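You operate a simulated robot arm through the tools that you are given. There is no shell and no other tool. Be economical: measure what you need, move in short steps, check, and stop when the job is done.

Carry out the task below with a simulated robot arm. There is one attempt and no reset: what you move stays moved.

## Task
Load and check the gauge block named on the size card.
Fine: block into the blue nest, clamp shut, size dial and depth slider to the card's letter, check button once: the green lamp shows.

The check looks at the end state, three seconds after you hand in, the way a careful person would. Anything else that was tipped, shoved, dropped, spilled or broken makes it a failure.

## Robot
A 7-joint arm with a two-finger parallel gripper, fixed in place. Base frame: the origin is at the foot of the arm, x ahead of it, y to its left, z up; the work surface is at about z = 175. Readings come in mm, degrees, newtons and seconds.
With the tool pointing down near the work surface it reaches from about 100 to 580 mm from the base axis. Its first joint turns from -66.0 to 66.0 degrees. Payload 2.6 kg.
Tool frame: the origin (TCP) lies between the finger pads and is the grasp point; the fingertips stand 30 mm ahead of it; z points along the fingers, y is the line along which they close. Largest opening 94 mm; finger width 28, thickness 10; the body of the gripper, 50 by 96 mm, starts 55 mm behind the TCP.
Orientation is that of the tool frame in the base frame, as [roll, pitch, yaw] about the fixed x, y, z axes, in that order (R = Rz(yaw) Ry(pitch) Rx(roll)). With the fingers straight down and closing along the base's y, the tool's x points along the base's -x, its y along +y and its z along -z.

## Interface
- The arm moves only by the tool arm_command. Its argument "commands" is one flat list of numbers, 7 for each row, row after row: the shift along the tool's x, y, z in units of 50 mm (1.0 is 50 mm), then the turn, a rotation vector about the tool's x, y, z in units of 4 degrees (1.0 is 4 degrees), then the gripper command, from -1 (fully open) to 1 (shut), values between in proportion. In form: [tx, ty, tz, wx, wy, wz, hand, tx, ty, tz, wx, wy, wz, hand, ...]. A call has 1 to 12 rows; each row shifts and turns the commanded pose from where the row before left it, along the tool's axes as they then stand. A call with a number of a shift or a turn outside -1 to 1 is refused whole. Rows are played at 5 a second. More than 50 mm and 8.6 degrees between two rows, or a gripper value outside its range, and nothing of the call is played. Where a pose cannot be reached the arm comes as near as it can. A force on the tool above 90 N (or 10 N above the force at the start of the call, whichever is more), or a blocked arm, ends the call early, and 0.2 s more pass. The fingers move at their own pace (about 72 mm/s each) and stop on an object; they squeeze with about 27 N. The grip force told is the motor's: it shows also when the fingers shut on nothing. Time passes only in rows, and 0.2 s behind the last, so rows that do not move let the fingers close. The reply holds the time, the measured pose of the TCP, the force on the tool along the base axes, the opening and the grip force, in the units named above and with some noise, with the torque about the TCP (base axes, N m) and any sound that the robot's microphone picked up.
- Cameras (640 x 400 px; columns grow to the right, rows downward): "scene" is fixed at [29.3, 427.3, 560.8]; the picture's right is [-0.84, -0.54, 0.00], its down [-0.32, 0.50, -0.80] and it looks along [0.44, -0.67, -0.60] (base axes); focal length 214 px, centre (320, 200). "wrist" rides on the gripper at [76, 14, -102] in the tool frame; the picture's right is [-0.18, 0.98, 0.00], its down [-0.75, -0.14, -0.64] and it looks along [-0.63, -0.12, 0.77] (tool axes); focal length 243 px, centre (320, 200). There is no depth. A picture from a camera that has moved, and an enlarged one, comes with that camera's place and axes in the base frame and with its lens.
- capture(camera): a new picture of that camera. No time passes.
- zoom(camera, box): a new picture of the part [left, top, right, bottom] of that camera's present view, enlarged. No time passes.
- job_done(): hands the job in; it is judged then, once.

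Work in short steps. Places have to be worked out from the pictures, the camera data and where the tool is seen: move nearer, look again, correct. Check each grasp and each placing, and mend what went wrong. You have 120 turns and 64 pictures in all, those below and enlarged ones among them. Open the gripper and draw the arm clear of the work before you hand the job in, unless the task says otherwise; then end with one line.

The tools are called after "Call:" by a JSON object that holds its "name" and its "arguments". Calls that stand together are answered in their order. arm_command: Moves the arm, as the interface text tells. Its arguments: {"type":"object","properties":{"commands":{"type":"array","items":{"type":"number"}}},"required":["commands"]} The other tools are called the same way: capture (camera) takes a picture; zoom (camera, box) takes an enlarged picture of a part of a camera's view; job_done () hands the job in.

At the start:

```text
t: 0.0
tool_pos: [355.1, 60.6, 431.5]
tool_rot: [-180.0, 0.0, 180.0]
force: [0.6, -0.6, -0.2]
moment: [0.02, -0.03, 0.01]
width: 94.0
grasp_force: 0.0
```

scene: 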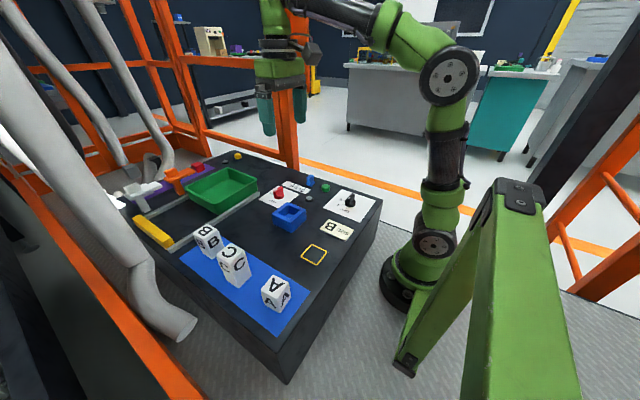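
wrist: 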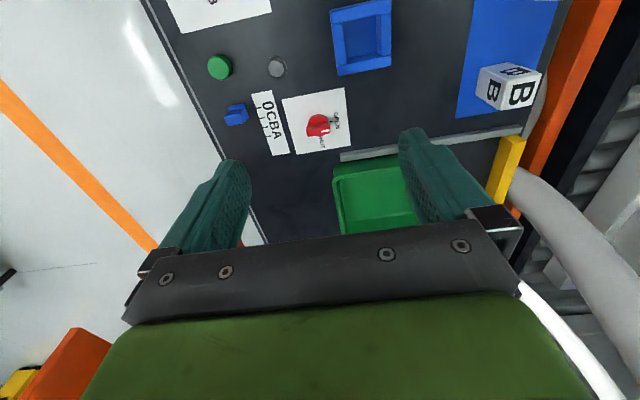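

The card seems to read "SIZE B". I'll zoom in on the work surface to identify every part.

Call:
{"name": "zoom", "arguments": {"camera": "scene", "box": [240, 160, 400, 260]}}

Call:
{"name": "zoom", "arguments": {"camera": "scene", "box": [110, 160, 334, 300]}}

Call:
{"name": "zoom", "arguments": {"camera": "wrist", "box": [160, 0, 400, 150]}}

```text
4.00 times, centred on (320, 210) of scene
camera zoom: at [29.3, 427.3, 560.8], right [-0.84, -0.54, 0.0], down [-0.32, 0.5, -0.8], along [0.44, -0.67, -0.6], focal length 858 px, centre (320, 160)
```

zoom: 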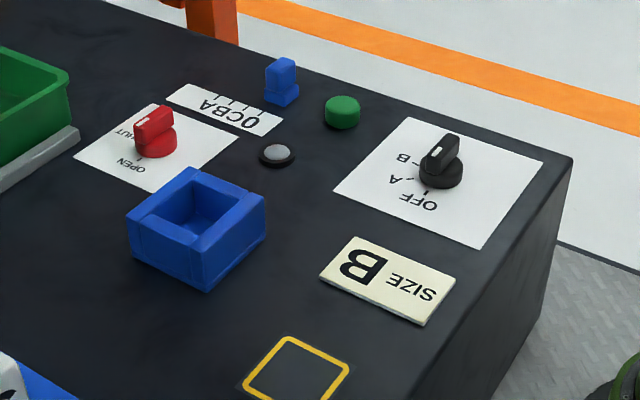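

```text
2.86 times, centred on (222, 230) of scene
camera zoom: at [29.3, 427.3, 560.8], right [-0.84, -0.54, 0.0], down [-0.32, 0.5, -0.8], along [0.44, -0.67, -0.6], focal length 613 px, centre (600, 114)
```

zoom: 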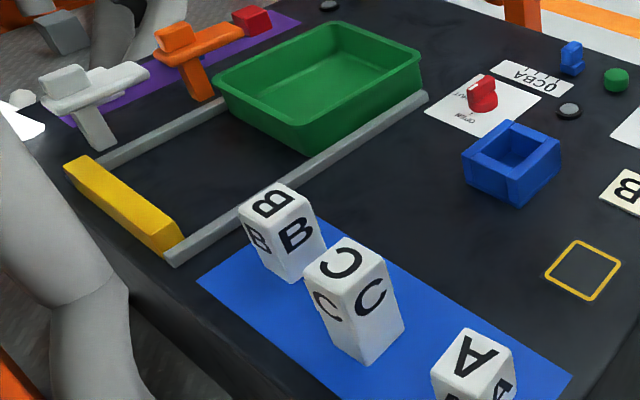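

```text
2.67 times, centred on (280, 75) of wrist
camera zoom: at [280.0, 75.4, 533.3], right [0.18, 0.98, 0.0], down [0.75, -0.14, 0.64], along [0.63, -0.12, -0.77], focal length 647 px, centre (427, 533)
```

zoom: 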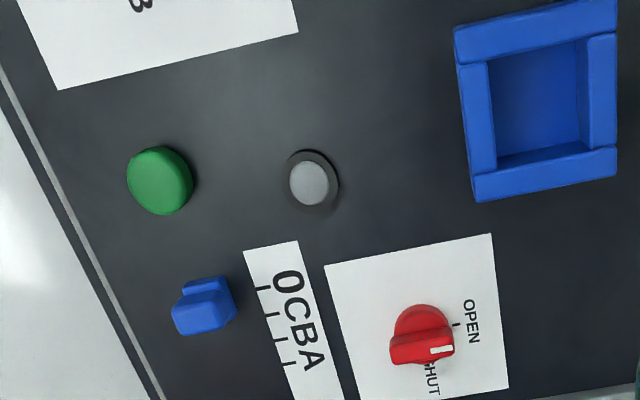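

The card reads B. The slider is at 0, and I need to read the clamp and dial states. From this picture I put the nest at about (326,114), the red knob at (422,47), the slider at (386,-65), the button at (326,-64) and the lamp at (341,5). I'll move back and left to see the blocks, dial and nest from above.

Call:
{"name": "arm_command", "arguments": {"commands": [0.7, 0.6, 0.1, 0, 0, 0, -1, 0.7, 0.6, 0.1, 0, 0, 0, -1, 0.7, 0.6, 0.1, 0, 0, 0, -1, 0, 0, 0, 0, 0, 0, -1]}}

Call:
{"name": "capture", "arguments": {"camera": "wrist"}}

```text
t: 1.0
tool_pos: [248.7, 151.1, 417.1]
tool_rot: [180.0, 0.0, 179.9]
force: [0.5, 0.4, 0.0]
moment: [0.03, -0.01, -0.02]
width: 94.0
grasp_force: 0.0
```

```text
58 pictures are left
camera wrist: at [173.6, 165.6, 520.8], right [0.18, 0.98, 0.0], down [0.75, -0.14, 0.64], along [0.63, -0.12, -0.77], focal length 243 px, centre (320, 200)
```

wrist: 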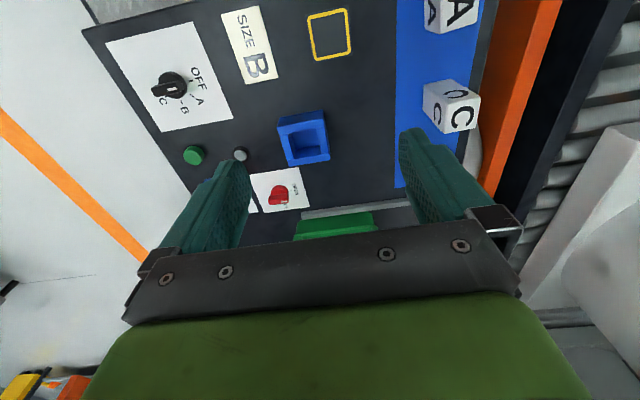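

Call:
{"name": "zoom", "arguments": {"camera": "wrist", "box": [90, 20, 250, 120]}}

Call:
{"name": "zoom", "arguments": {"camera": "wrist", "box": [170, 100, 346, 210]}}

```text
4.00 times, centred on (170, 70) of wrist
camera zoom: at [173.6, 165.6, 520.8], right [0.18, 0.98, 0.0], down [0.75, -0.14, 0.64], along [0.63, -0.12, -0.77], focal length 970 px, centre (920, 720)
```

zoom: 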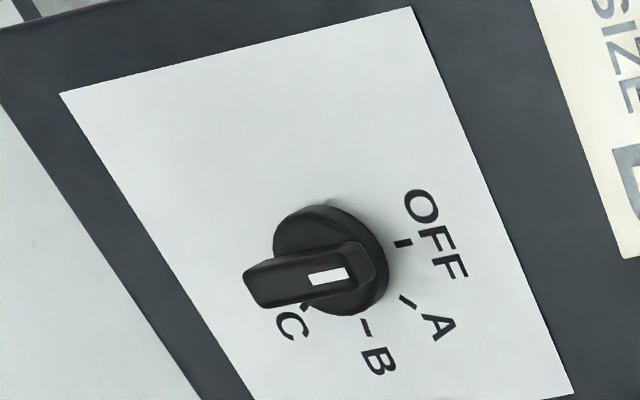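

```text
3.64 times, centred on (258, 155) of wrist
camera zoom: at [173.6, 165.6, 520.8], right [0.18, 0.98, 0.0], down [0.75, -0.14, 0.64], along [0.63, -0.12, -0.77], focal length 882 px, centre (546, 364)
```

zoom: 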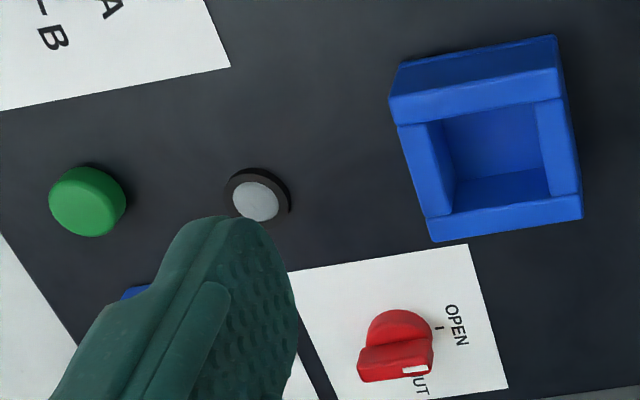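

The dial points to OFF (+y side) with centre about (225,-42), and its letters run A, B, C clockwise towards +x. The clamp knob points at OPEN. Next I'll look at the blocks from above block B's area.

Call:
{"name": "arm_command", "arguments": {"commands": [-0.3, 0.6, 0.1, 0, 0, 0, -1, -0.3, 0.6, 0.1, 0, 0, 0, -1, -0.3, 0.6, 0.1, 0, 0, 0, -1, 0, 0, 0, 0, 0, 0, -1]}}

Call:
{"name": "capture", "arguments": {"camera": "wrist"}}

```text
t: 2.0
tool_pos: [293.9, 241.7, 401.9]
tool_rot: [-180.0, 0.0, -180.0]
force: [0.4, 0.3, -0.9]
moment: [0.01, 0.0, 0.01]
width: 94.0
grasp_force: 0.2
```

```text
55 pictures are left
camera wrist: at [218.0, 256.0, 504.0], right [0.18, 0.98, 0.0], down [0.75, -0.14, 0.64], along [0.63, -0.12, -0.77], focal length 243 px, centre (320, 200)
```

wrist: 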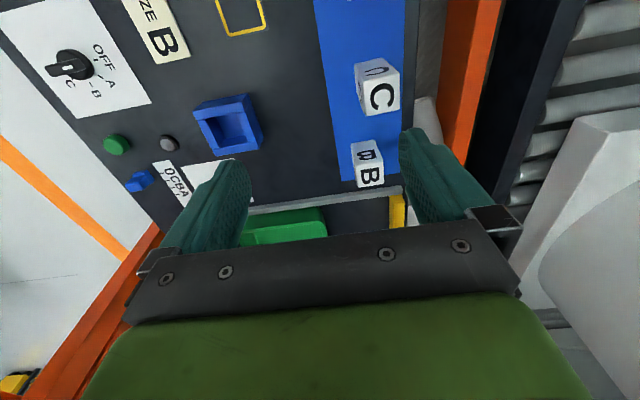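

Call:
{"name": "zoom", "arguments": {"camera": "wrist", "box": [320, 50, 432, 120]}}

Call:
{"name": "zoom", "arguments": {"camera": "wrist", "box": [320, 130, 416, 190]}}

Call:
{"name": "zoom", "arguments": {"camera": "scene", "box": [180, 210, 308, 290]}}

```text
5.71 times, centred on (376, 85) of wrist
camera zoom: at [218.0, 256.0, 504.0], right [0.18, 0.98, 0.0], down [0.75, -0.14, 0.64], along [0.63, -0.12, -0.77], focal length 1386 px, centre (0, 857)
```

zoom: 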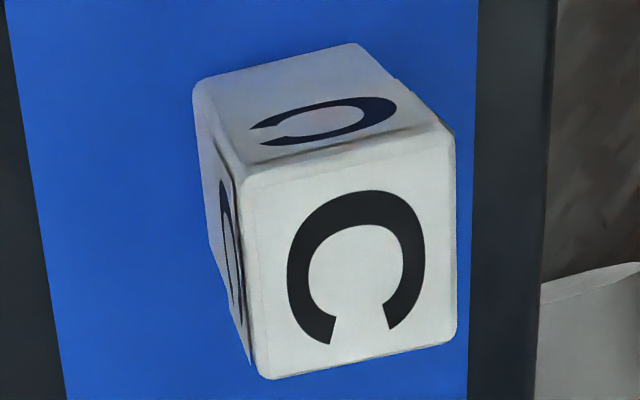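

```text
6.67 times, centred on (368, 160) of wrist
camera zoom: at [218.0, 256.0, 504.0], right [0.18, 0.98, 0.0], down [0.75, -0.14, 0.64], along [0.63, -0.12, -0.77], focal length 1618 px, centre (0, 467)
```

zoom: 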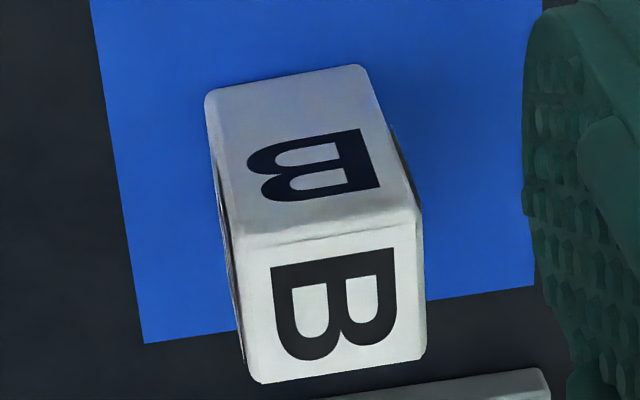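

```text
5.00 times, centred on (244, 250) of scene
camera zoom: at [29.3, 427.3, 560.8], right [-0.84, -0.54, 0.0], down [-0.32, 0.5, -0.8], along [0.44, -0.67, -0.6], focal length 1072 px, centre (700, -50)
```

zoom: 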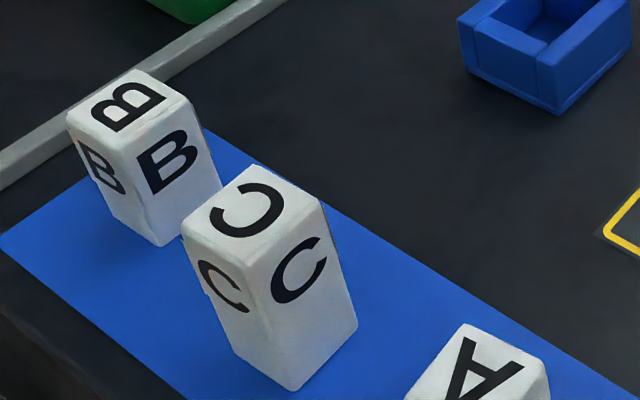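

Block B is at about x 390–426, y 269–305 with its top at z≈234, so its centre is (408,287) and its sides line up with the base axes. I'll go above it with the fingers partly open and re-measure.

Call:
{"name": "arm_command", "arguments": {"commands": [-0.57, 0.227, 0.4, 0, 0, 0, -0.4, -0.57, 0.227, 0.4, 0, 0, 0, -0.4, -0.57, 0.227, 0.4, 0, 0, 0, -0.4, -0.57, 0.227, 0.4, 0, 0, 0, -0.4, 0, 0, 0, 0, 0, 0, -0.4]}}

Call:
{"name": "capture", "arguments": {"camera": "wrist"}}

Call:
{"name": "capture", "arguments": {"camera": "scene"}}

```text
t: 3.2
tool_pos: [407.8, 287.5, 318.3]
tool_rot: [-180.0, 0.0, 180.0]
force: [-0.2, 0.5, -0.5]
moment: [-0.02, -0.01, 0.01]
width: 65.8
grasp_force: 0.0
```

```text
51 pictures are left
camera wrist: at [332.6, 302.1, 421.3], right [0.18, 0.98, 0.0], down [0.75, -0.14, 0.64], along [0.63, -0.12, -0.77], focal length 243 px, centre (320, 200)
```

wrist: 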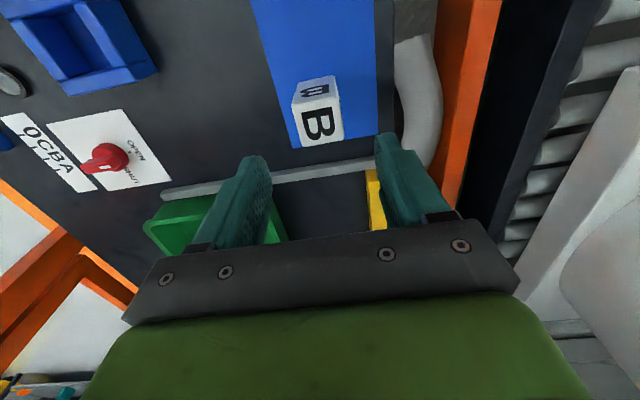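

```text
50 pictures are left
```

scene: 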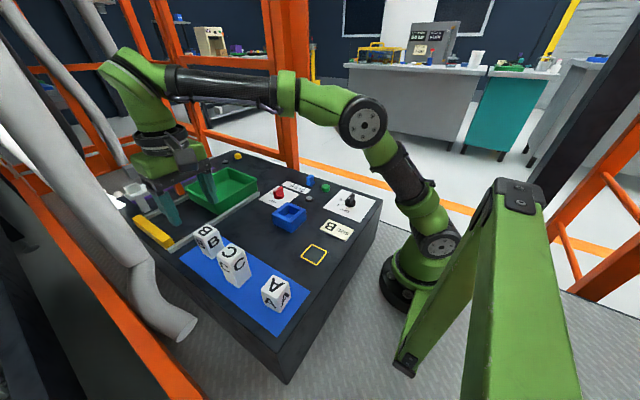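

I'll zoom in on block B to refine the alignment before I descend.

Call:
{"name": "zoom", "arguments": {"camera": "wrist", "box": [272, 65, 368, 155]}}

Call:
{"name": "zoom", "arguments": {"camera": "wrist", "box": [0, 0, 160, 100]}}

```text
4.44 times, centred on (320, 110) of wrist
camera zoom: at [332.6, 302.1, 421.3], right [0.18, 0.98, 0.0], down [0.75, -0.14, 0.64], along [0.63, -0.12, -0.77], focal length 1078 px, centre (320, 600)
```

zoom: 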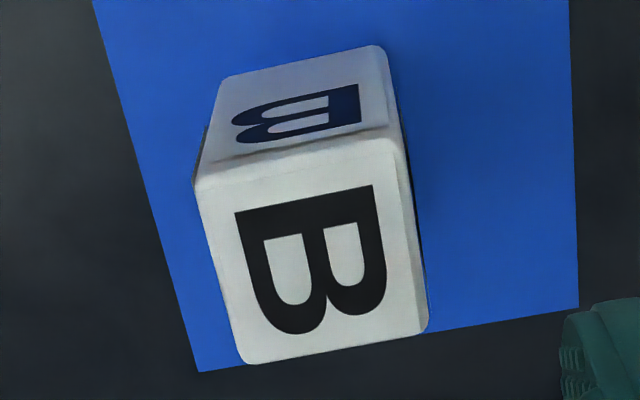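

```text
4.00 times, centred on (80, 50) of wrist
camera zoom: at [332.6, 302.1, 421.3], right [0.18, 0.98, 0.0], down [0.75, -0.14, 0.64], along [0.63, -0.12, -0.77], focal length 970 px, centre (1280, 800)
```

zoom: 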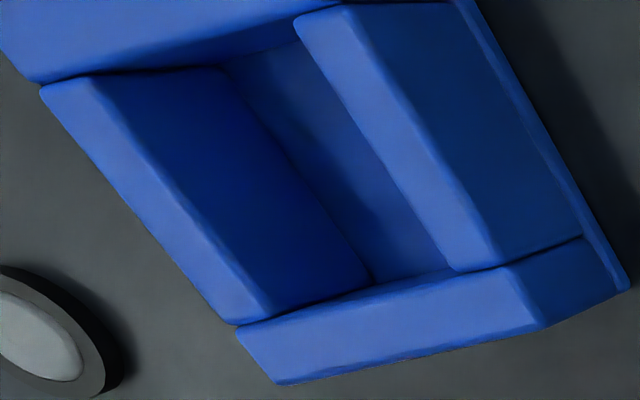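

Block B measures about 35 mm square, centred at (407.9,286.8). The nest opening is about 40 mm, centred near (325.5,113), with its rim at z≈209. I'll grip the block high (TCP z≈243) so the fingertips stay above the nest rim when it's inserted.

Call:
{"name": "arm_command", "arguments": {"commands": [0, -0.006, 0.5, 0, 0, 0, -0.4, 0, -0.006, 0.5, 0, 0, 0, -0.4, 0, 0, 0.5, 0, 0, 0, -0.4, 0, 0, 0, 0, 0, 0, -0.4]}}

Call:
{"name": "capture", "arguments": {"camera": "wrist"}}

```text
t: 4.2
tool_pos: [409.9, 284.5, 246.9]
tool_rot: [179.9, 0.0, -180.0]
force: [0.0, 0.9, -0.6]
moment: [0.0, 0.0, 0.03]
width: 65.8
grasp_force: 0.2
```

```text
47 pictures are left
camera wrist: at [333.8, 300.0, 348.2], right [0.18, 0.98, 0.0], down [0.75, -0.14, 0.64], along [0.63, -0.12, -0.77], focal length 243 px, centre (320, 200)
```

wrist: 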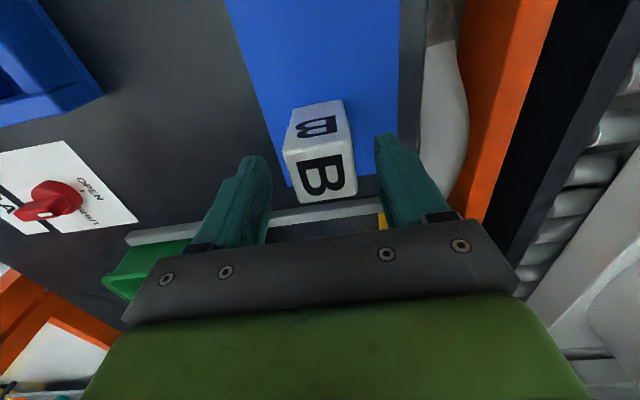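

The fingers straddle block B. I'll go 4 mm lower and close on it.

Call:
{"name": "arm_command", "arguments": {"commands": [0, 0, 0.08, 0, 0, 0, -0.4, 0, 0, 0, 0, 0, 0, 0.4, 0, 0, 0, 0, 0, 0, 1, 0, 0, 0, 0, 0, 0, 1]}}

Call:
{"name": "arm_command", "arguments": {"commands": [0, 0, -0.2, 0, 0, 0, 1, 0, 0, -0.5, 0, 0, 0, 1, 0, 0, -0.7, 0, 0, 0, 1, 0, 0, 0, 0, 0, 0, 1]}}

Call:
{"name": "capture", "arguments": {"camera": "wrist"}}

```text
t: 5.2
tool_pos: [409.5, 285.6, 242.8]
tool_rot: [-180.0, 0.1, 179.9]
force: [0.5, 1.1, 1.3]
moment: [0.03, -0.09, 0.03]
width: 39.8
grasp_force: 27.1
```

```text
t: 6.2
tool_pos: [410.7, 285.6, 312.9]
tool_rot: [180.0, 0.0, 179.9]
force: [0.0, 0.0, -1.8]
moment: [-0.02, 0.0, -0.02]
width: 39.8
grasp_force: 27.2
```

```text
46 pictures are left
camera wrist: at [335.7, 300.1, 415.5], right [0.18, 0.98, 0.0], down [0.75, -0.14, 0.64], along [0.63, -0.12, -0.77], focal length 243 px, centre (320, 200)
```

wrist: 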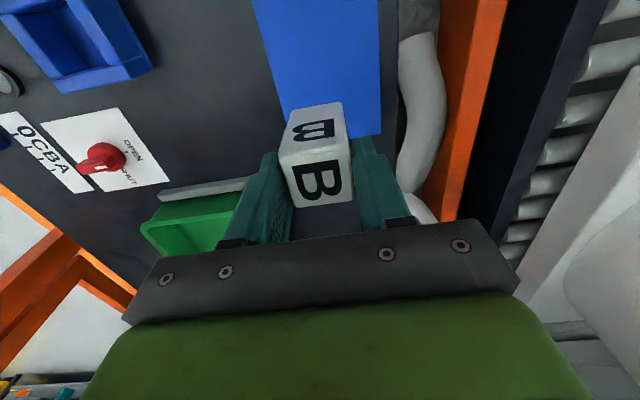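

The block is held at a width of 39.8 mm. I'll zoom in to measure where it sits in the hand.

Call:
{"name": "zoom", "arguments": {"camera": "wrist", "box": [256, 85, 384, 215]}}

```text
3.08 times, centred on (320, 150) of wrist
camera zoom: at [335.7, 300.1, 415.5], right [0.18, 0.98, 0.0], down [0.75, -0.14, 0.64], along [0.63, -0.12, -0.77], focal length 746 px, centre (320, 354)
```

zoom: 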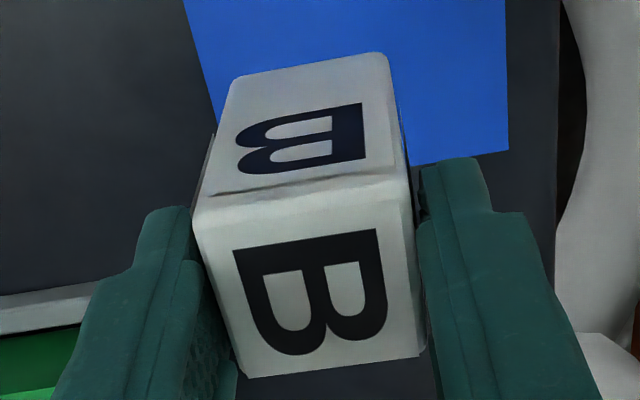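

The block is nearly centred in the hand (about -0.6, -0.9 mm) and isn't tilted. I'll carry it above the nest.

Call:
{"name": "arm_command", "arguments": {"commands": [0.336, -0.688, -0.05, 0, 0, 0, 1, 0.336, -0.688, -0.05, 0, 0, 0, 1, 0.336, -0.688, -0.05, 0, 0, 0, 1, 0.336, -0.688, -0.05, 0, 0, 0, 1, 0.336, -0.688, -0.05, 0, 0, 0, 1, 0, 0, 0, 0, 0, 0, 1]}}

Call:
{"name": "capture", "arguments": {"camera": "wrist"}}

```text
t: 7.6
tool_pos: [325.2, 113.2, 324.9]
tool_rot: [-180.0, 0.0, 179.9]
force: [-0.5, -1.0, -1.9]
moment: [-0.03, -0.01, -0.01]
width: 39.9
grasp_force: 26.7
```

```text
44 pictures are left
camera wrist: at [249.2, 127.7, 428.0], right [0.18, 0.98, 0.0], down [0.75, -0.14, 0.64], along [0.63, -0.12, -0.77], focal length 243 px, centre (320, 200)
```

wrist: 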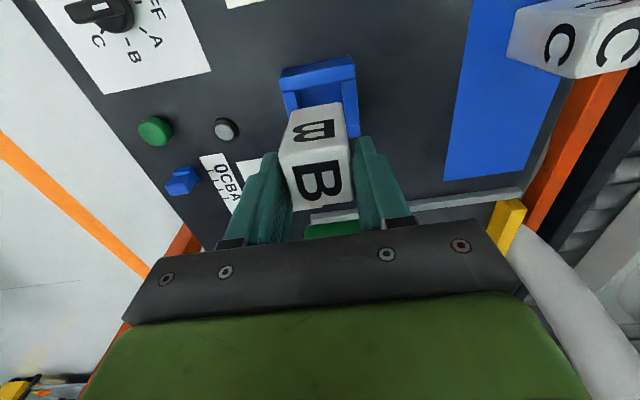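

Call:
{"name": "zoom", "arguments": {"camera": "wrist", "box": [272, 45, 368, 145]}}

Call:
{"name": "zoom", "arguments": {"camera": "scene", "box": [250, 150, 346, 250]}}

```text
4.00 times, centred on (320, 95) of wrist
camera zoom: at [249.2, 127.7, 428.0], right [0.18, 0.98, 0.0], down [0.75, -0.14, 0.64], along [0.63, -0.12, -0.77], focal length 970 px, centre (320, 620)
```

zoom: 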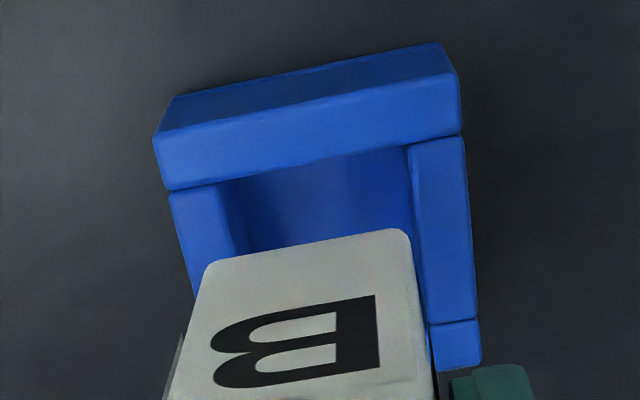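

```text
4.00 times, centred on (298, 200) of scene
camera zoom: at [29.3, 427.3, 560.8], right [-0.84, -0.54, 0.0], down [-0.32, 0.5, -0.8], along [0.44, -0.67, -0.6], focal length 858 px, centre (408, 200)
```

zoom: 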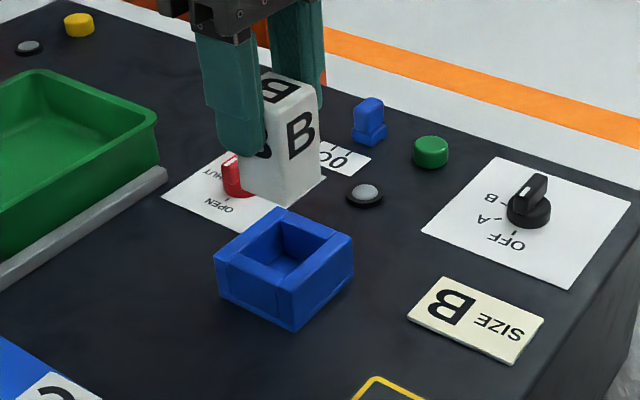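

Measured against the nest opening (x 306–344.5, y 95.4–135.6), the block needs about +1.2 mm in x and +1.8 mm in y. I'll correct that and come down to just above the rim.

Call:
{"name": "arm_command", "arguments": {"commands": [-0.024, 0.036, 0.25, 0, 0, 0, 1, 0, 0, 0.3, 0, 0, 0, 1, 0, 0, 0.2, 0, 0, 0, 1, 0, 0, 0, 0, 0, 0, 1]}}

Call:
{"name": "zoom", "arguments": {"camera": "wrist", "box": [250, 40, 390, 160]}}

Call:
{"name": "zoom", "arguments": {"camera": "scene", "box": [250, 150, 346, 250]}}

```text
t: 8.6
tool_pos: [325.8, 115.9, 287.8]
tool_rot: [179.8, 0.1, -179.9]
force: [0.2, 0.1, -1.9]
moment: [0.0, -0.01, -0.02]
width: 40.0
grasp_force: 26.9
```

```text
3.33 times, centred on (320, 100) of wrist
camera zoom: at [250.1, 129.8, 389.7], right [0.18, 0.98, 0.0], down [0.75, -0.14, 0.64], along [0.63, -0.12, -0.77], focal length 809 px, centre (320, 533)
```

zoom: 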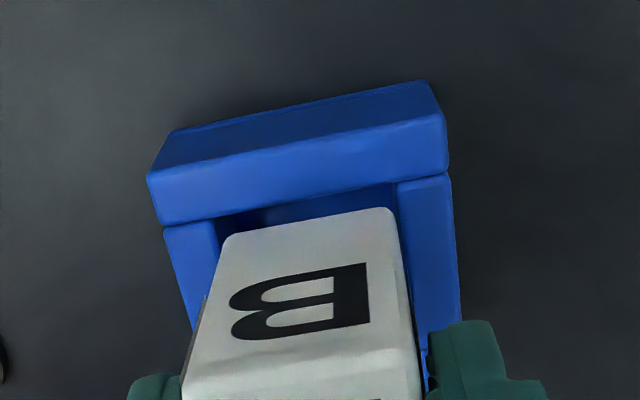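

```text
4.00 times, centred on (298, 200) of scene
camera zoom: at [29.3, 427.3, 560.8], right [-0.84, -0.54, 0.0], down [-0.32, 0.5, -0.8], along [0.44, -0.67, -0.6], focal length 858 px, centre (408, 200)
```

zoom: 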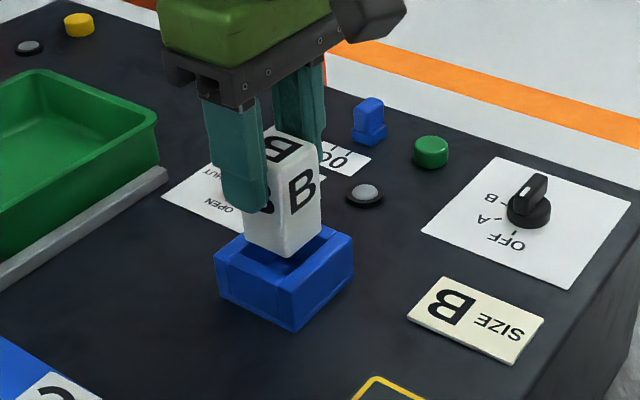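

The block sits within about 0.5 mm of the opening's centre. I'll lower it in small steps and watch the force.

Call:
{"name": "arm_command", "arguments": {"commands": [0.006, -0.006, 0.1, 0, 0, 0, 1, 0, 0, 0.1, 0, 0, 0, 1, 0, 0, 0.1, 0, 0, 0, 1, 0, 0, 0.1, 0, 0, 0, 1, 0, 0, 0, 0, 0, 0, 1]}}

Call:
{"name": "zoom", "arguments": {"camera": "wrist", "box": [250, 40, 390, 160]}}

```text
t: 9.8
tool_pos: [327.4, 116.0, 268.9]
tool_rot: [179.8, 0.3, -179.8]
force: [8.4, 5.5, 23.1]
moment: [0.02, 0.05, 0.0]
width: 39.9
grasp_force: 26.7
```

```text
3.33 times, centred on (320, 100) of wrist
camera zoom: at [250.8, 129.7, 370.7], right [0.18, 0.98, 0.0], down [0.75, -0.14, 0.65], along [0.64, -0.12, -0.76], focal length 809 px, centre (320, 533)
```

zoom: 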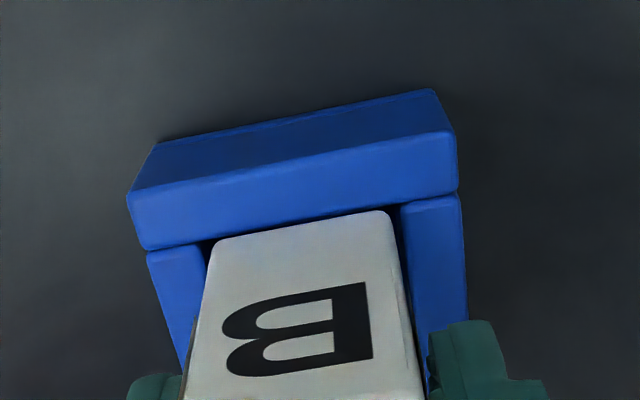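

There's 23 N upward with +x and +y components, so the block is touching a wall edge. I'll check the scene camera before going on.

Call:
{"name": "zoom", "arguments": {"camera": "scene", "box": [262, 170, 326, 240]}}

Call:
{"name": "zoom", "arguments": {"camera": "wrist", "box": [270, 80, 370, 220]}}

```text
5.71 times, centred on (294, 205) of scene
camera zoom: at [29.2, 427.3, 560.8], right [-0.84, -0.54, 0.0], down [-0.32, 0.5, -0.8], along [0.44, -0.67, -0.6], focal length 1226 px, centre (469, 171)
```

zoom: 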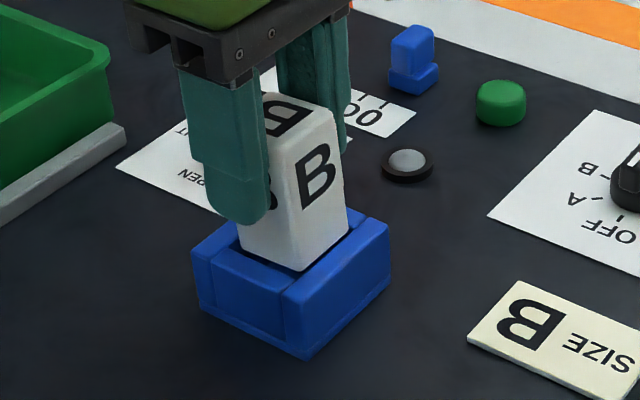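

```text
2.86 times, centred on (320, 150) of wrist
camera zoom: at [250.8, 129.7, 370.7], right [0.18, 0.98, 0.0], down [0.75, -0.14, 0.65], along [0.64, -0.12, -0.76], focal length 693 px, centre (320, 343)
```

zoom: 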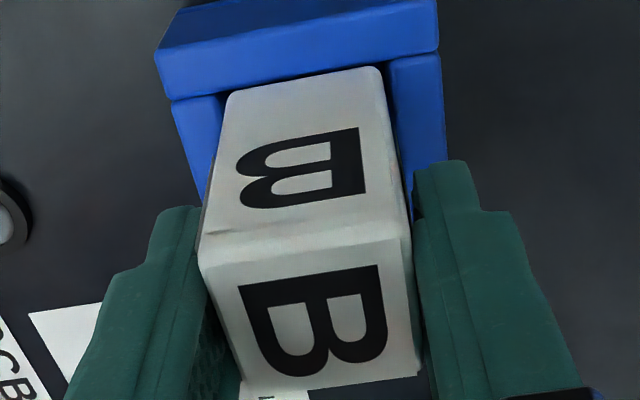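

The bottom edge is riding on the near (-x, -y) rim, and the rim is pushing the tool +x and +y. I'll lift slightly, shift +1 mm in x and +0.7 mm in y, and try again.

Call:
{"name": "arm_command", "arguments": {"commands": [0, 0, -0.1, 0, 0, 0, 1, -0.022, 0.014, 0, 0, 0, 0, 1, 0, 0, 0.06, 0, 0, 0, 1, 0, 0, 0.05, 0, 0, 0, 1, 0, 0, 0.05, 0, 0, 0, 1, 0, 0, 0, 0, 0, 0, 1]}}

```text
t: 11.2
tool_pos: [328.9, 116.5, 265.3]
tool_rot: [179.9, 0.4, -179.9]
force: [9.9, 2.5, 21.7]
moment: [0.02, -0.04, -0.05]
width: 40.5
grasp_force: 27.5
```

It's 3–4 mm deeper and the force is still +x. I'll look at the contact again.

Call:
{"name": "zoom", "arguments": {"camera": "wrist", "box": [270, 80, 370, 220]}}

Call:
{"name": "zoom", "arguments": {"camera": "scene", "box": [262, 170, 326, 240]}}

```text
2.86 times, centred on (320, 150) of wrist
camera zoom: at [252.3, 130.6, 367.1], right [0.18, 0.98, 0.0], down [0.75, -0.14, 0.65], along [0.64, -0.12, -0.76], focal length 693 px, centre (320, 343)
```

zoom: 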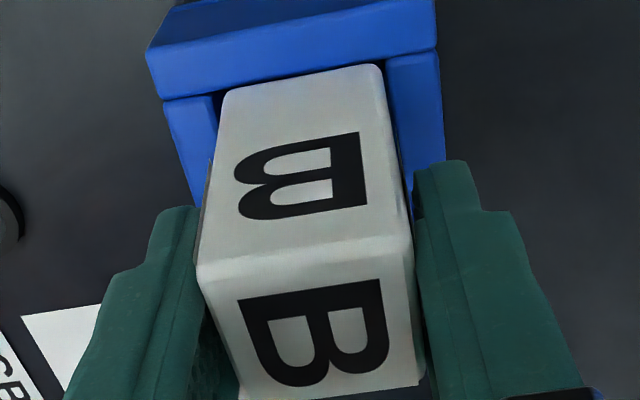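

```text
5.71 times, centred on (294, 205) of scene
camera zoom: at [29.2, 427.2, 560.8], right [-0.84, -0.54, 0.0], down [-0.32, 0.5, -0.8], along [0.44, -0.67, -0.6], focal length 1226 px, centre (469, 171)
```

zoom: 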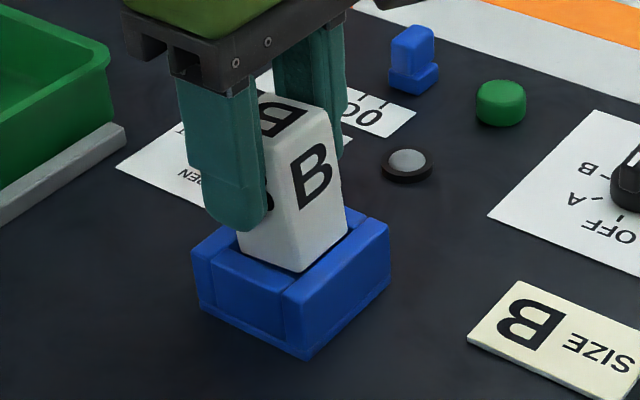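

The block has tilted in the hand because its near bottom edge caught the near wall's rim. I'll lift clear and measure the tilt.

Call:
{"name": "arm_command", "arguments": {"commands": [0, 0, -0.2, 0, 0, 0, 1, 0, 0, -0.3, 0, 0, 0, 1, 0, 0, 0, 0, 0, 0, 1]}}

Call:
{"name": "zoom", "arguments": {"camera": "wrist", "box": [256, 40, 384, 215]}}

Call:
{"name": "zoom", "arguments": {"camera": "scene", "box": [262, 155, 326, 235]}}

```text
t: 12.0
tool_pos: [326.4, 116.0, 288.3]
tool_rot: [-180.0, -0.2, 180.0]
force: [-0.1, -0.1, -1.8]
moment: [-0.02, -0.02, 0.01]
width: 40.0
grasp_force: 27.0
```

```text
2.29 times, centred on (320, 128) of wrist
camera zoom: at [251.2, 131.4, 391.3], right [0.18, 0.98, 0.0], down [0.75, -0.14, 0.64], along [0.63, -0.12, -0.77], focal length 555 px, centre (320, 366)
```

zoom: 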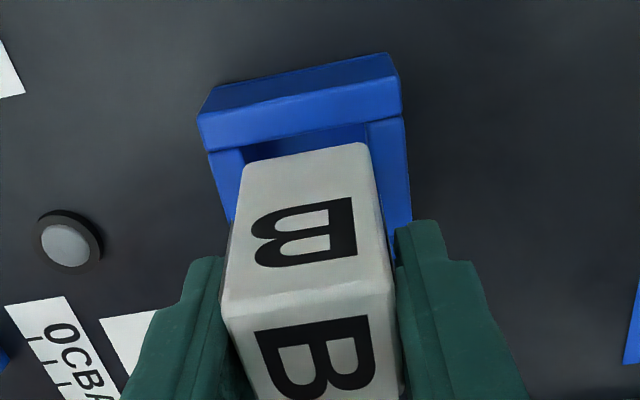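

```text
5.00 times, centred on (294, 195) of scene
camera zoom: at [29.3, 427.3, 560.8], right [-0.84, -0.54, 0.0], down [-0.32, 0.5, -0.8], along [0.44, -0.67, -0.6], focal length 1072 px, centre (450, 225)
```

zoom: 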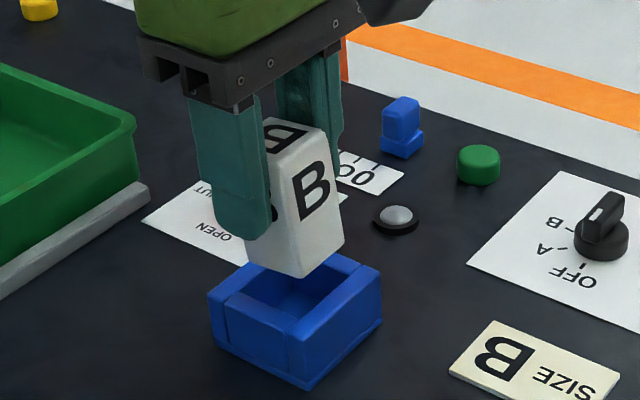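

The block leans about 10° in the hand (top toward +x) and has slid up roughly 8 mm. I'll regrasp it: carry it to the free table area near (326,200), turn the tool so the block stands upright, set it down and release.

Call:
{"name": "arm_command", "arguments": {"commands": [0, 0, -0.3, 0, 0, 0, 1, 0, 0.56, 0, 0, 0, 0, 1, 0, 0.56, 0, 0, 0, 0, 1, 0, 0.56, 0, 0, 0, 0, 1, 0, 0, 0, 0, -0.85, 0, 1, 0, 0, 0, 0, -0.85, 0, 1, 0, 0, 0, 0, -0.85, 0, 1, 0, 0, 0, 0, 0, 0, 1]}}

Call:
{"name": "zoom", "arguments": {"camera": "scene", "box": [222, 150, 318, 250]}}

```text
t: 13.8
tool_pos: [327.4, 199.2, 304.1]
tool_rot: [180.0, 10.2, -179.9]
force: [0.1, -0.2, -1.2]
moment: [0.0, 0.02, 0.02]
width: 40.0
grasp_force: 26.9
```

```text
4.00 times, centred on (270, 200) of scene
camera zoom: at [29.3, 427.3, 560.8], right [-0.84, -0.54, 0.0], down [-0.32, 0.5, -0.8], along [0.44, -0.67, -0.6], focal length 858 px, centre (520, 200)
```

zoom: 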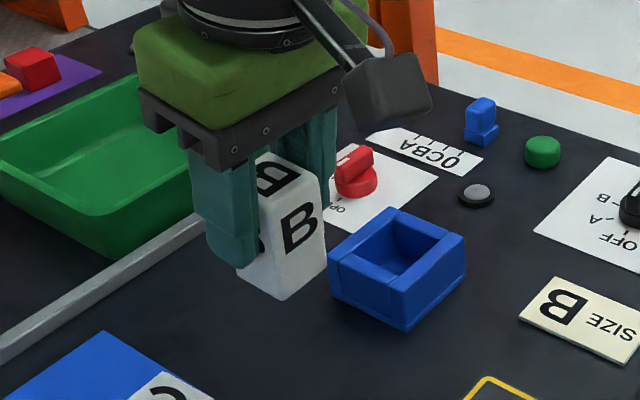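

The block now looks upright. I'll lower it straight down along base z, first 60 mm and then in small steps until it touches.

Call:
{"name": "arm_command", "arguments": {"commands": [0.071, 0, 0.394, 0, 0, 0, 1, 0.071, 0, 0.394, 0, 0, 0, 1, 0.053, 0, 0.295, 0, 0, 0, 1, 0, 0, 0, 0, 0, 0, 1]}}

Call:
{"name": "zoom", "arguments": {"camera": "scene", "box": [222, 170, 318, 270]}}

```text
t: 14.8
tool_pos: [325.9, 199.6, 248.7]
tool_rot: [179.9, 10.3, -179.9]
force: [-0.5, -0.4, -1.6]
moment: [-0.02, -0.01, -0.01]
width: 39.9
grasp_force: 26.9
```

```text
4.00 times, centred on (270, 220) of scene
camera zoom: at [29.3, 427.3, 560.8], right [-0.84, -0.54, 0.0], down [-0.32, 0.5, -0.8], along [0.44, -0.67, -0.6], focal length 858 px, centre (520, 120)
```

zoom: 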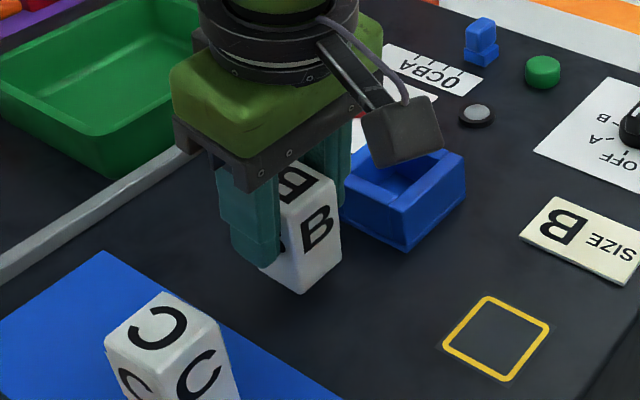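

It's still in the air, so I'll continue down in 4 mm steps.

Call:
{"name": "arm_command", "arguments": {"commands": [0.014, 0, 0.079, 0, 0, 0, 1, 0.014, 0, 0.079, 0, 0, 0, 1, 0.014, 0, 0.079, 0, 0, 0, 1, 0, 0, 0, 0, 0, 0, 1]}}

```text
t: 15.8
tool_pos: [327.0, 199.5, 237.0]
tool_rot: [180.0, 10.2, -180.0]
force: [0.7, 0.7, -1.4]
moment: [0.01, 0.01, 0.04]
width: 40.2
grasp_force: 26.7
```

Nothing touched yet. I'll keep going in 2 mm steps.

Call:
{"name": "arm_command", "arguments": {"commands": [0.007, 0, 0.04, 0, 0, 0, 1, 0.007, 0, 0.04, 0, 0, 0, 1, 0, 0, 0, 0, 0, 0, 1]}}

Call:
{"name": "zoom", "arguments": {"camera": "scene", "box": [246, 190, 318, 260]}}

```text
t: 16.6
tool_pos: [326.7, 199.2, 233.6]
tool_rot: [180.0, 10.2, 180.0]
force: [0.5, 0.7, -2.0]
moment: [0.0, 0.05, 0.0]
width: 40.1
grasp_force: 26.6
```

```text
5.71 times, centred on (282, 225) of scene
camera zoom: at [29.3, 427.3, 560.8], right [-0.84, -0.54, 0.0], down [-0.32, 0.5, -0.8], along [0.44, -0.67, -0.6], focal length 1226 px, centre (537, 57)
```

zoom: 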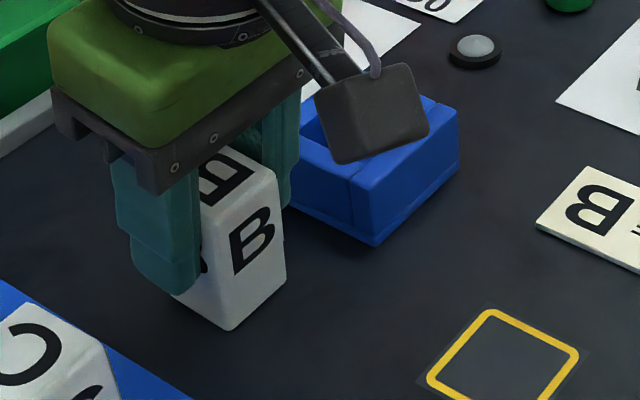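

The bottom corner is within a few mm of the table. I'll go down in 1.5 mm steps.

Call:
{"name": "arm_command", "arguments": {"commands": [0.005, 0, 0.03, 0, 0, 0, 1, 0.005, 0, 0.03, 0, 0, 0, 1, 0, 0, 0, 0, 0, 0, 1]}}

```text
t: 17.4
tool_pos: [328.5, 199.1, 232.5]
tool_rot: [180.0, 10.4, -180.0]
force: [0.9, -4.1, 20.6]
moment: [-0.03, 0.39, 0.0]
width: 40.2
grasp_force: 26.8
```

It's touching now at 20 N. I'll back off a hair, open the fingers to about 60 mm, then rise and level the tool.

Call:
{"name": "arm_command", "arguments": {"commands": [-0.003, 0, -0.02, 0, 0, 0, 1, 0, 0, 0, 0, 0, 0, 0, 0, 0, 0, 0, 0, 0, -0.3, 0, 0, 0, 0, 0, 0, -0.3]}}

Call:
{"name": "zoom", "arguments": {"camera": "scene", "box": [246, 190, 318, 260]}}

```text
t: 18.4
tool_pos: [327.5, 198.9, 231.7]
tool_rot: [180.0, 10.2, -179.9]
force: [-0.4, -0.3, -0.3]
moment: [0.02, 0.01, 0.0]
width: 61.4
grasp_force: 0.0
```

```text
5.71 times, centred on (282, 225) of scene
camera zoom: at [29.3, 427.3, 560.8], right [-0.84, -0.54, 0.0], down [-0.32, 0.5, -0.8], along [0.44, -0.67, -0.6], focal length 1226 px, centre (537, 57)
```

zoom: 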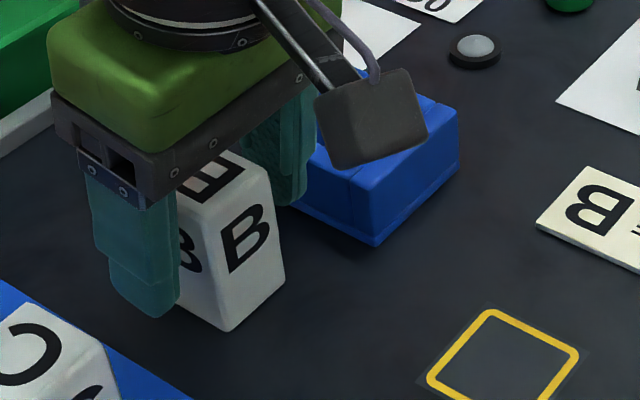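

Released, and the block is standing. I'll rise along base z by about 70 mm, level the tool, and look.

Call:
{"name": "arm_command", "arguments": {"commands": [-0.088, 0, -0.492, 0, 0, 0, -0.3, -0.088, 0, -0.492, 0, 0, 0, -0.3, -0.07, 0, -0.394, 0, 0, 0, -0.3, 0, 0, 0, 0, 0.85, 0, -0.3, 0, 0, 0, 0, 0.85, 0, -0.3, 0, 0, 0, 0, 0.85, 0, -0.3, 0, 0, 0, 0, 0, 0, -0.3]}}

Call:
{"name": "zoom", "arguments": {"camera": "wrist", "box": [256, 40, 400, 180]}}

Call:
{"name": "capture", "arguments": {"camera": "wrist"}}

```text
t: 20.0
tool_pos: [327.4, 198.9, 300.9]
tool_rot: [-179.9, 0.0, 180.0]
force: [-0.3, 1.1, -0.7]
moment: [0.01, -0.03, -0.03]
width: 61.1
grasp_force: 0.0
```

```text
2.86 times, centred on (328, 110) of wrist
camera zoom: at [252.6, 213.6, 403.0], right [0.18, 0.98, 0.0], down [0.75, -0.14, 0.64], along [0.63, -0.12, -0.77], focal length 693 px, centre (297, 457)
```

zoom: 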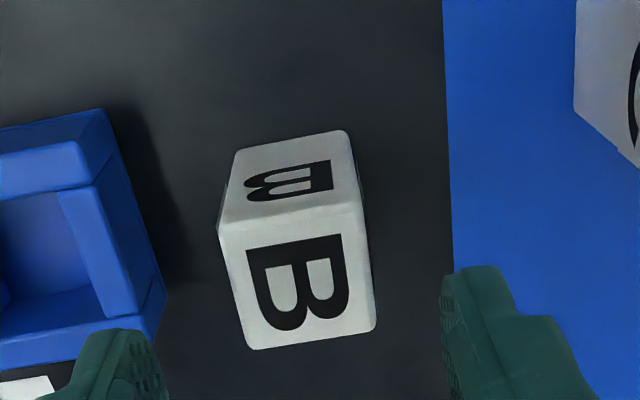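

```text
27 pictures are left
camera wrist: at [252.6, 213.6, 403.0], right [0.18, 0.98, 0.0], down [0.75, -0.14, 0.64], along [0.63, -0.12, -0.77], focal length 243 px, centre (320, 200)
```

wrist: 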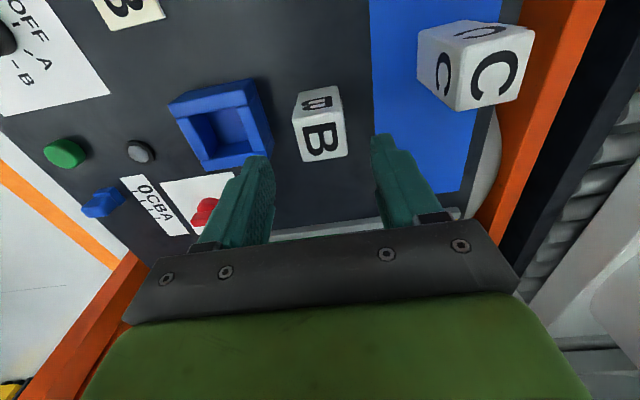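

The block stands upright with its centre at about (332.7,199). Reworked with the rim at z≈205, the nest opening is centred near (327,115), so the block was too far toward -x on the first try. I'll shift +4 mm in x, descend and regrasp.

Call:
{"name": "arm_command", "arguments": {"commands": [-0.085, -0.01, 0.4, 0, 0, 0, -0.3, 0, 0, 0.4, 0, 0, 0, -0.3, 0, 0, 0.4, 0, 0, 0, -0.3, 0, 0, 0, 0, 0, 0, 0.3, 0, 0, 0, 0, 0, 0, 1, 0, 0, 0, 0, 0, 0, 1]}}

Call:
{"name": "arm_command", "arguments": {"commands": [0, 0, -0.4, 0, 0, 0, 1, 0, 0, -0.5, 0, 0, 0, 1, 0, -0.56, 0, 0, 0, 0, 1, 0, -0.56, 0, 0, 0, 0, 1, 0.112, -0.56, 0, 0, 0, 0, 1, 0, 0, 0, 0, 0, 0, 1, 0, 0, 0, 0, 0, 0, 1]}}

Call:
{"name": "zoom", "arguments": {"camera": "wrist", "box": [256, 30, 384, 210]}}

```text
t: 21.4
tool_pos: [331.6, 199.9, 240.4]
tool_rot: [180.0, 0.0, 180.0]
force: [-0.2, -0.5, -0.1]
moment: [-0.04, 0.02, 0.01]
width: 40.3
grasp_force: 27.5
```

```text
t: 23.0
tool_pos: [327.7, 116.7, 283.8]
tool_rot: [180.0, 0.0, 179.9]
force: [0.0, 0.9, -1.2]
moment: [0.0, 0.02, 0.02]
width: 40.0
grasp_force: 26.6
```

```text
2.22 times, centred on (320, 120) of wrist
camera zoom: at [251.4, 131.4, 387.8], right [0.18, 0.98, 0.0], down [0.75, -0.14, 0.64], along [0.63, -0.12, -0.77], focal length 539 px, centre (320, 378)
```

zoom: 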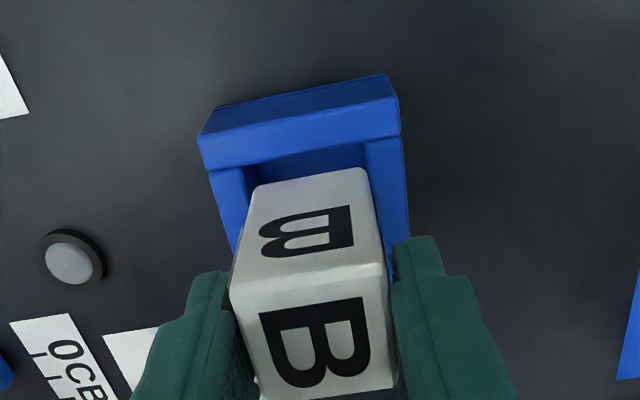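

In this view the gap is about 3 mm on the near side and 0.2–3 mm in y, so I'll shift -1.2 mm in x and -1.2 mm in y, then lower in small steps.

Call:
{"name": "arm_command", "arguments": {"commands": [0.024, -0.024, 0.08, 0, 0, 0, 1, 0, 0, 0.08, 0, 0, 0, 1, 0, 0, 0.06, 0, 0, 0, 1, 0, 0, 0.04, 0, 0, 0, 1, 0, 0, 0, 0, 0, 0, 1]}}

```text
t: 24.2
tool_pos: [324.9, 113.8, 273.1]
tool_rot: [-180.0, -0.1, 180.0]
force: [0.4, 0.0, -1.2]
moment: [-0.02, -0.01, -0.02]
width: 39.9
grasp_force: 26.9
```

No contact yet. I'll continue down in 1.5–2 mm steps.

Call:
{"name": "arm_command", "arguments": {"commands": [0, 0, 0.03, 0, 0, 0, 1, 0, 0, 0.03, 0, 0, 0, 1, 0, 0, 0.03, 0, 0, 0, 1, 0, 0, 0, 0, 0, 0, 1]}}

```text
t: 25.2
tool_pos: [325.3, 113.6, 268.7]
tool_rot: [-180.0, 0.0, -180.0]
force: [-0.2, -0.2, -1.6]
moment: [0.0, -0.01, -0.04]
width: 40.1
grasp_force: 27.0
```

Still free with the bottom at about z 203. I'll go on.

Call:
{"name": "arm_command", "arguments": {"commands": [0, 0, 0.04, 0, 0, 0, 1, 0, 0, 0.04, 0, 0, 0, 1, 0, 0, 0.04, 0, 0, 0, 1, 0, 0, 0, 0, 0, 0, 1]}}

```text
t: 26.2
tool_pos: [325.0, 113.8, 262.2]
tool_rot: [180.0, 0.1, -180.0]
force: [0.2, -0.8, -1.6]
moment: [-0.01, 0.0, 0.03]
width: 40.2
grasp_force: 26.7
```

It's inside the nest with no contact force. I'll keep lowering.

Call:
{"name": "arm_command", "arguments": {"commands": [0, 0, 0.05, 0, 0, 0, 1, 0, 0, 0.05, 0, 0, 0, 1, 0, 0, 0.05, 0, 0, 0, 1, 0, 0, 0.05, 0, 0, 0, 1, 0, 0, 0, 0, 0, 0, 1]}}

```text
t: 27.4
tool_pos: [324.7, 113.8, 252.5]
tool_rot: [180.0, 0.0, -180.0]
force: [0.3, -0.1, -2.0]
moment: [0.03, 0.02, 0.01]
width: 40.2
grasp_force: 26.6
```

Still clean. I'll continue in finer steps until it touches the floor.

Call:
{"name": "arm_command", "arguments": {"commands": [0, 0, 0.04, 0, 0, 0, 1, 0, 0, 0.04, 0, 0, 0, 1, 0, 0, 0.03, 0, 0, 0, 1, 0, 0, 0, 0, 0, 0, 1]}}

```text
t: 28.4
tool_pos: [325.0, 114.1, 246.6]
tool_rot: [-180.0, 0.0, -180.0]
force: [-0.6, 1.5, 2.1]
moment: [0.09, 0.04, 0.03]
width: 39.9
grasp_force: 26.9
```

The force is rising, so the floor is reached at about z 181. I'll nudge 0.7 mm more and release.

Call:
{"name": "arm_command", "arguments": {"commands": [0, 0, 0.014, 0, 0, 0, 1, 0, 0, 0, 0, 0, 0, 0.1, 0, 0, 0, 0, 0, 0, -0.3, 0, 0, 0, 0, 0, 0, -0.3, 0, 0, -0.4, 0, 0, 0, -0.3, 0, 0, -0.6, 0, 0, 0, -0.3, 0, 0, -0.6, 0, 0, 0, -0.3, 0, 0, 0, 0, 0, 0, -0.3]}}

Call:
{"name": "capture", "arguments": {"camera": "wrist"}}

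Call:
{"name": "zoom", "arguments": {"camera": "scene", "box": [240, 160, 368, 240]}}

```text
t: 30.2
tool_pos: [325.1, 112.6, 328.1]
tool_rot: [-179.9, 0.0, 180.0]
force: [0.4, 0.4, -0.2]
moment: [0.01, -0.01, -0.02]
width: 60.8
grasp_force: 0.1
```

```text
25 pictures are left
camera wrist: at [249.3, 127.6, 429.3], right [0.18, 0.98, 0.0], down [0.75, -0.14, 0.64], along [0.63, -0.12, -0.77], focal length 243 px, centre (320, 200)
```

wrist: 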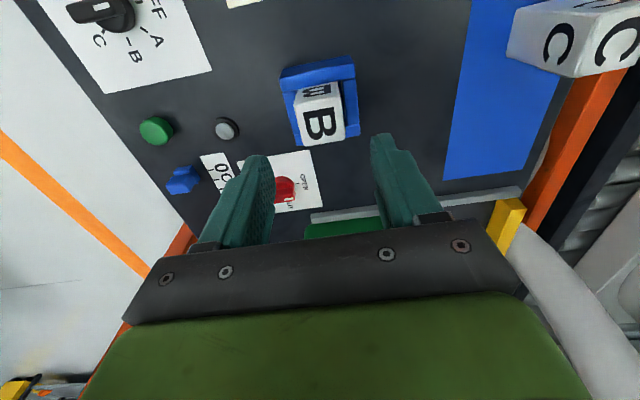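

```text
5.00 times, centred on (304, 200) of scene
camera zoom: at [29.3, 427.3, 560.8], right [-0.84, -0.54, 0.0], down [-0.32, 0.5, -0.8], along [0.44, -0.67, -0.6], focal length 1072 px, centre (400, 200)
```

zoom: 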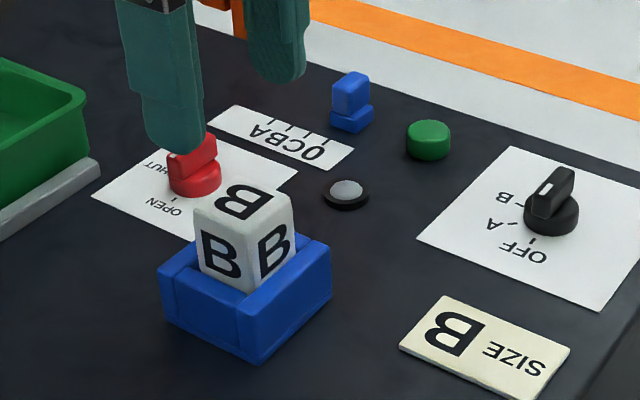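

Block B is seated flush in the nest. Next is the clamp: the red knob points +y (OPEN), SHUT lies toward +x, and the centre is about (422,47). I'll move above it and start turning the tool 90° so the fingers close along x.

Call:
{"name": "arm_command", "arguments": {"commands": [-0.64, -0.447, 0.1, 0, 0, 0, -0.3, -0.64, -0.447, 0.1, 0, 0, 0, -0.3, -0.64, -0.447, 0.1, 0, 0, 0, -0.3, 0, 0, 0, 0, 0, -1, -0.3, 0, 0, 0, 0, 0, -1, -0.3, 0, 0, 0, 0, 0, -1, -0.3, 0, 0, 0, 0, 0, -1, -0.3, 0, 0, 0, 0, 0, -1, -0.3, 0, 0, 0, 0, 0, -1, -0.3, 0, 0, 0, 0, 0, -1, -0.3, 0, 0, 0, 0, 0, -1, -0.3, 0, 0, 0, 0, 0, -1, -0.3]}}

Call:
{"name": "arm_command", "arguments": {"commands": [0, 0, 0, 0, 0, -1, -0.3, 0, 0, 0, 0, 0, -1, -0.3, 0, 0, 0, 0, 0, -1, -0.3, 0, 0, 0, 0, 0, -1, -0.3, 0, 0, 0, 0, 0, -1, -0.3, 0, 0, 0, 0, 0, -1, -0.3, 0, 0, 0, 0, 0, -1, -0.3, 0, 0, 0, 0, 0, -1, -0.3, 0, 0, 0, 0, 0, -1, -0.3, 0, 0, 0, 0, 0, -1, -0.3, 0, 0, 0, 0, 0, -1, -0.3, 0, 0, 0, 0, 0, -1, -0.3]}}

Call:
{"name": "arm_command", "arguments": {"commands": [0, 0, 0, 0, 0, -1, -0.3, 0, 0, 0, 0, 0, -0.5, -0.3, 0, 0, 0, 0, 0, 0, -0.3]}}

Call:
{"name": "capture", "arguments": {"camera": "wrist"}}

```text
t: 32.8
tool_pos: [419.6, 47.7, 311.4]
tool_rot: [-180.0, 0.0, -144.0]
force: [0.1, -0.2, 0.2]
moment: [0.01, 0.0, 0.0]
width: 61.2
grasp_force: 0.0
```

```text
t: 35.4
tool_pos: [420.6, 46.7, 311.5]
tool_rot: [180.0, 0.0, -95.9]
force: [0.6, -0.5, -0.4]
moment: [-0.02, -0.03, 0.03]
width: 61.2
grasp_force: 0.1
```

```text
t: 36.2
tool_pos: [422.6, 47.3, 311.9]
tool_rot: [-180.0, 0.0, -90.1]
force: [-0.2, -0.3, -0.3]
moment: [-0.07, -0.02, 0.01]
width: 61.1
grasp_force: 0.1
```

```text
23 pictures are left
camera wrist: at [408.1, -28.8, 413.6], right [-0.98, 0.18, 0.0], down [0.14, 0.75, 0.64], along [0.12, 0.63, -0.77], focal length 243 px, centre (320, 200)
```

wrist: 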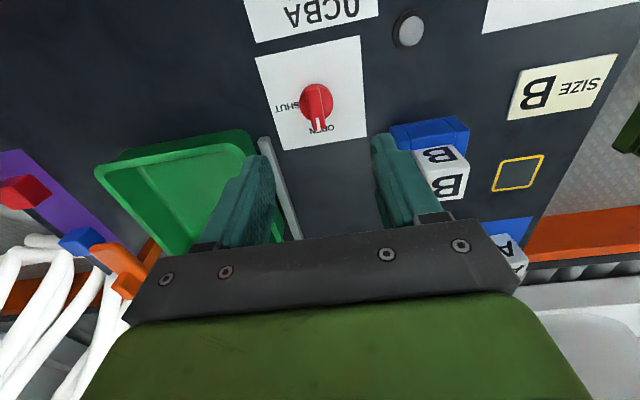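

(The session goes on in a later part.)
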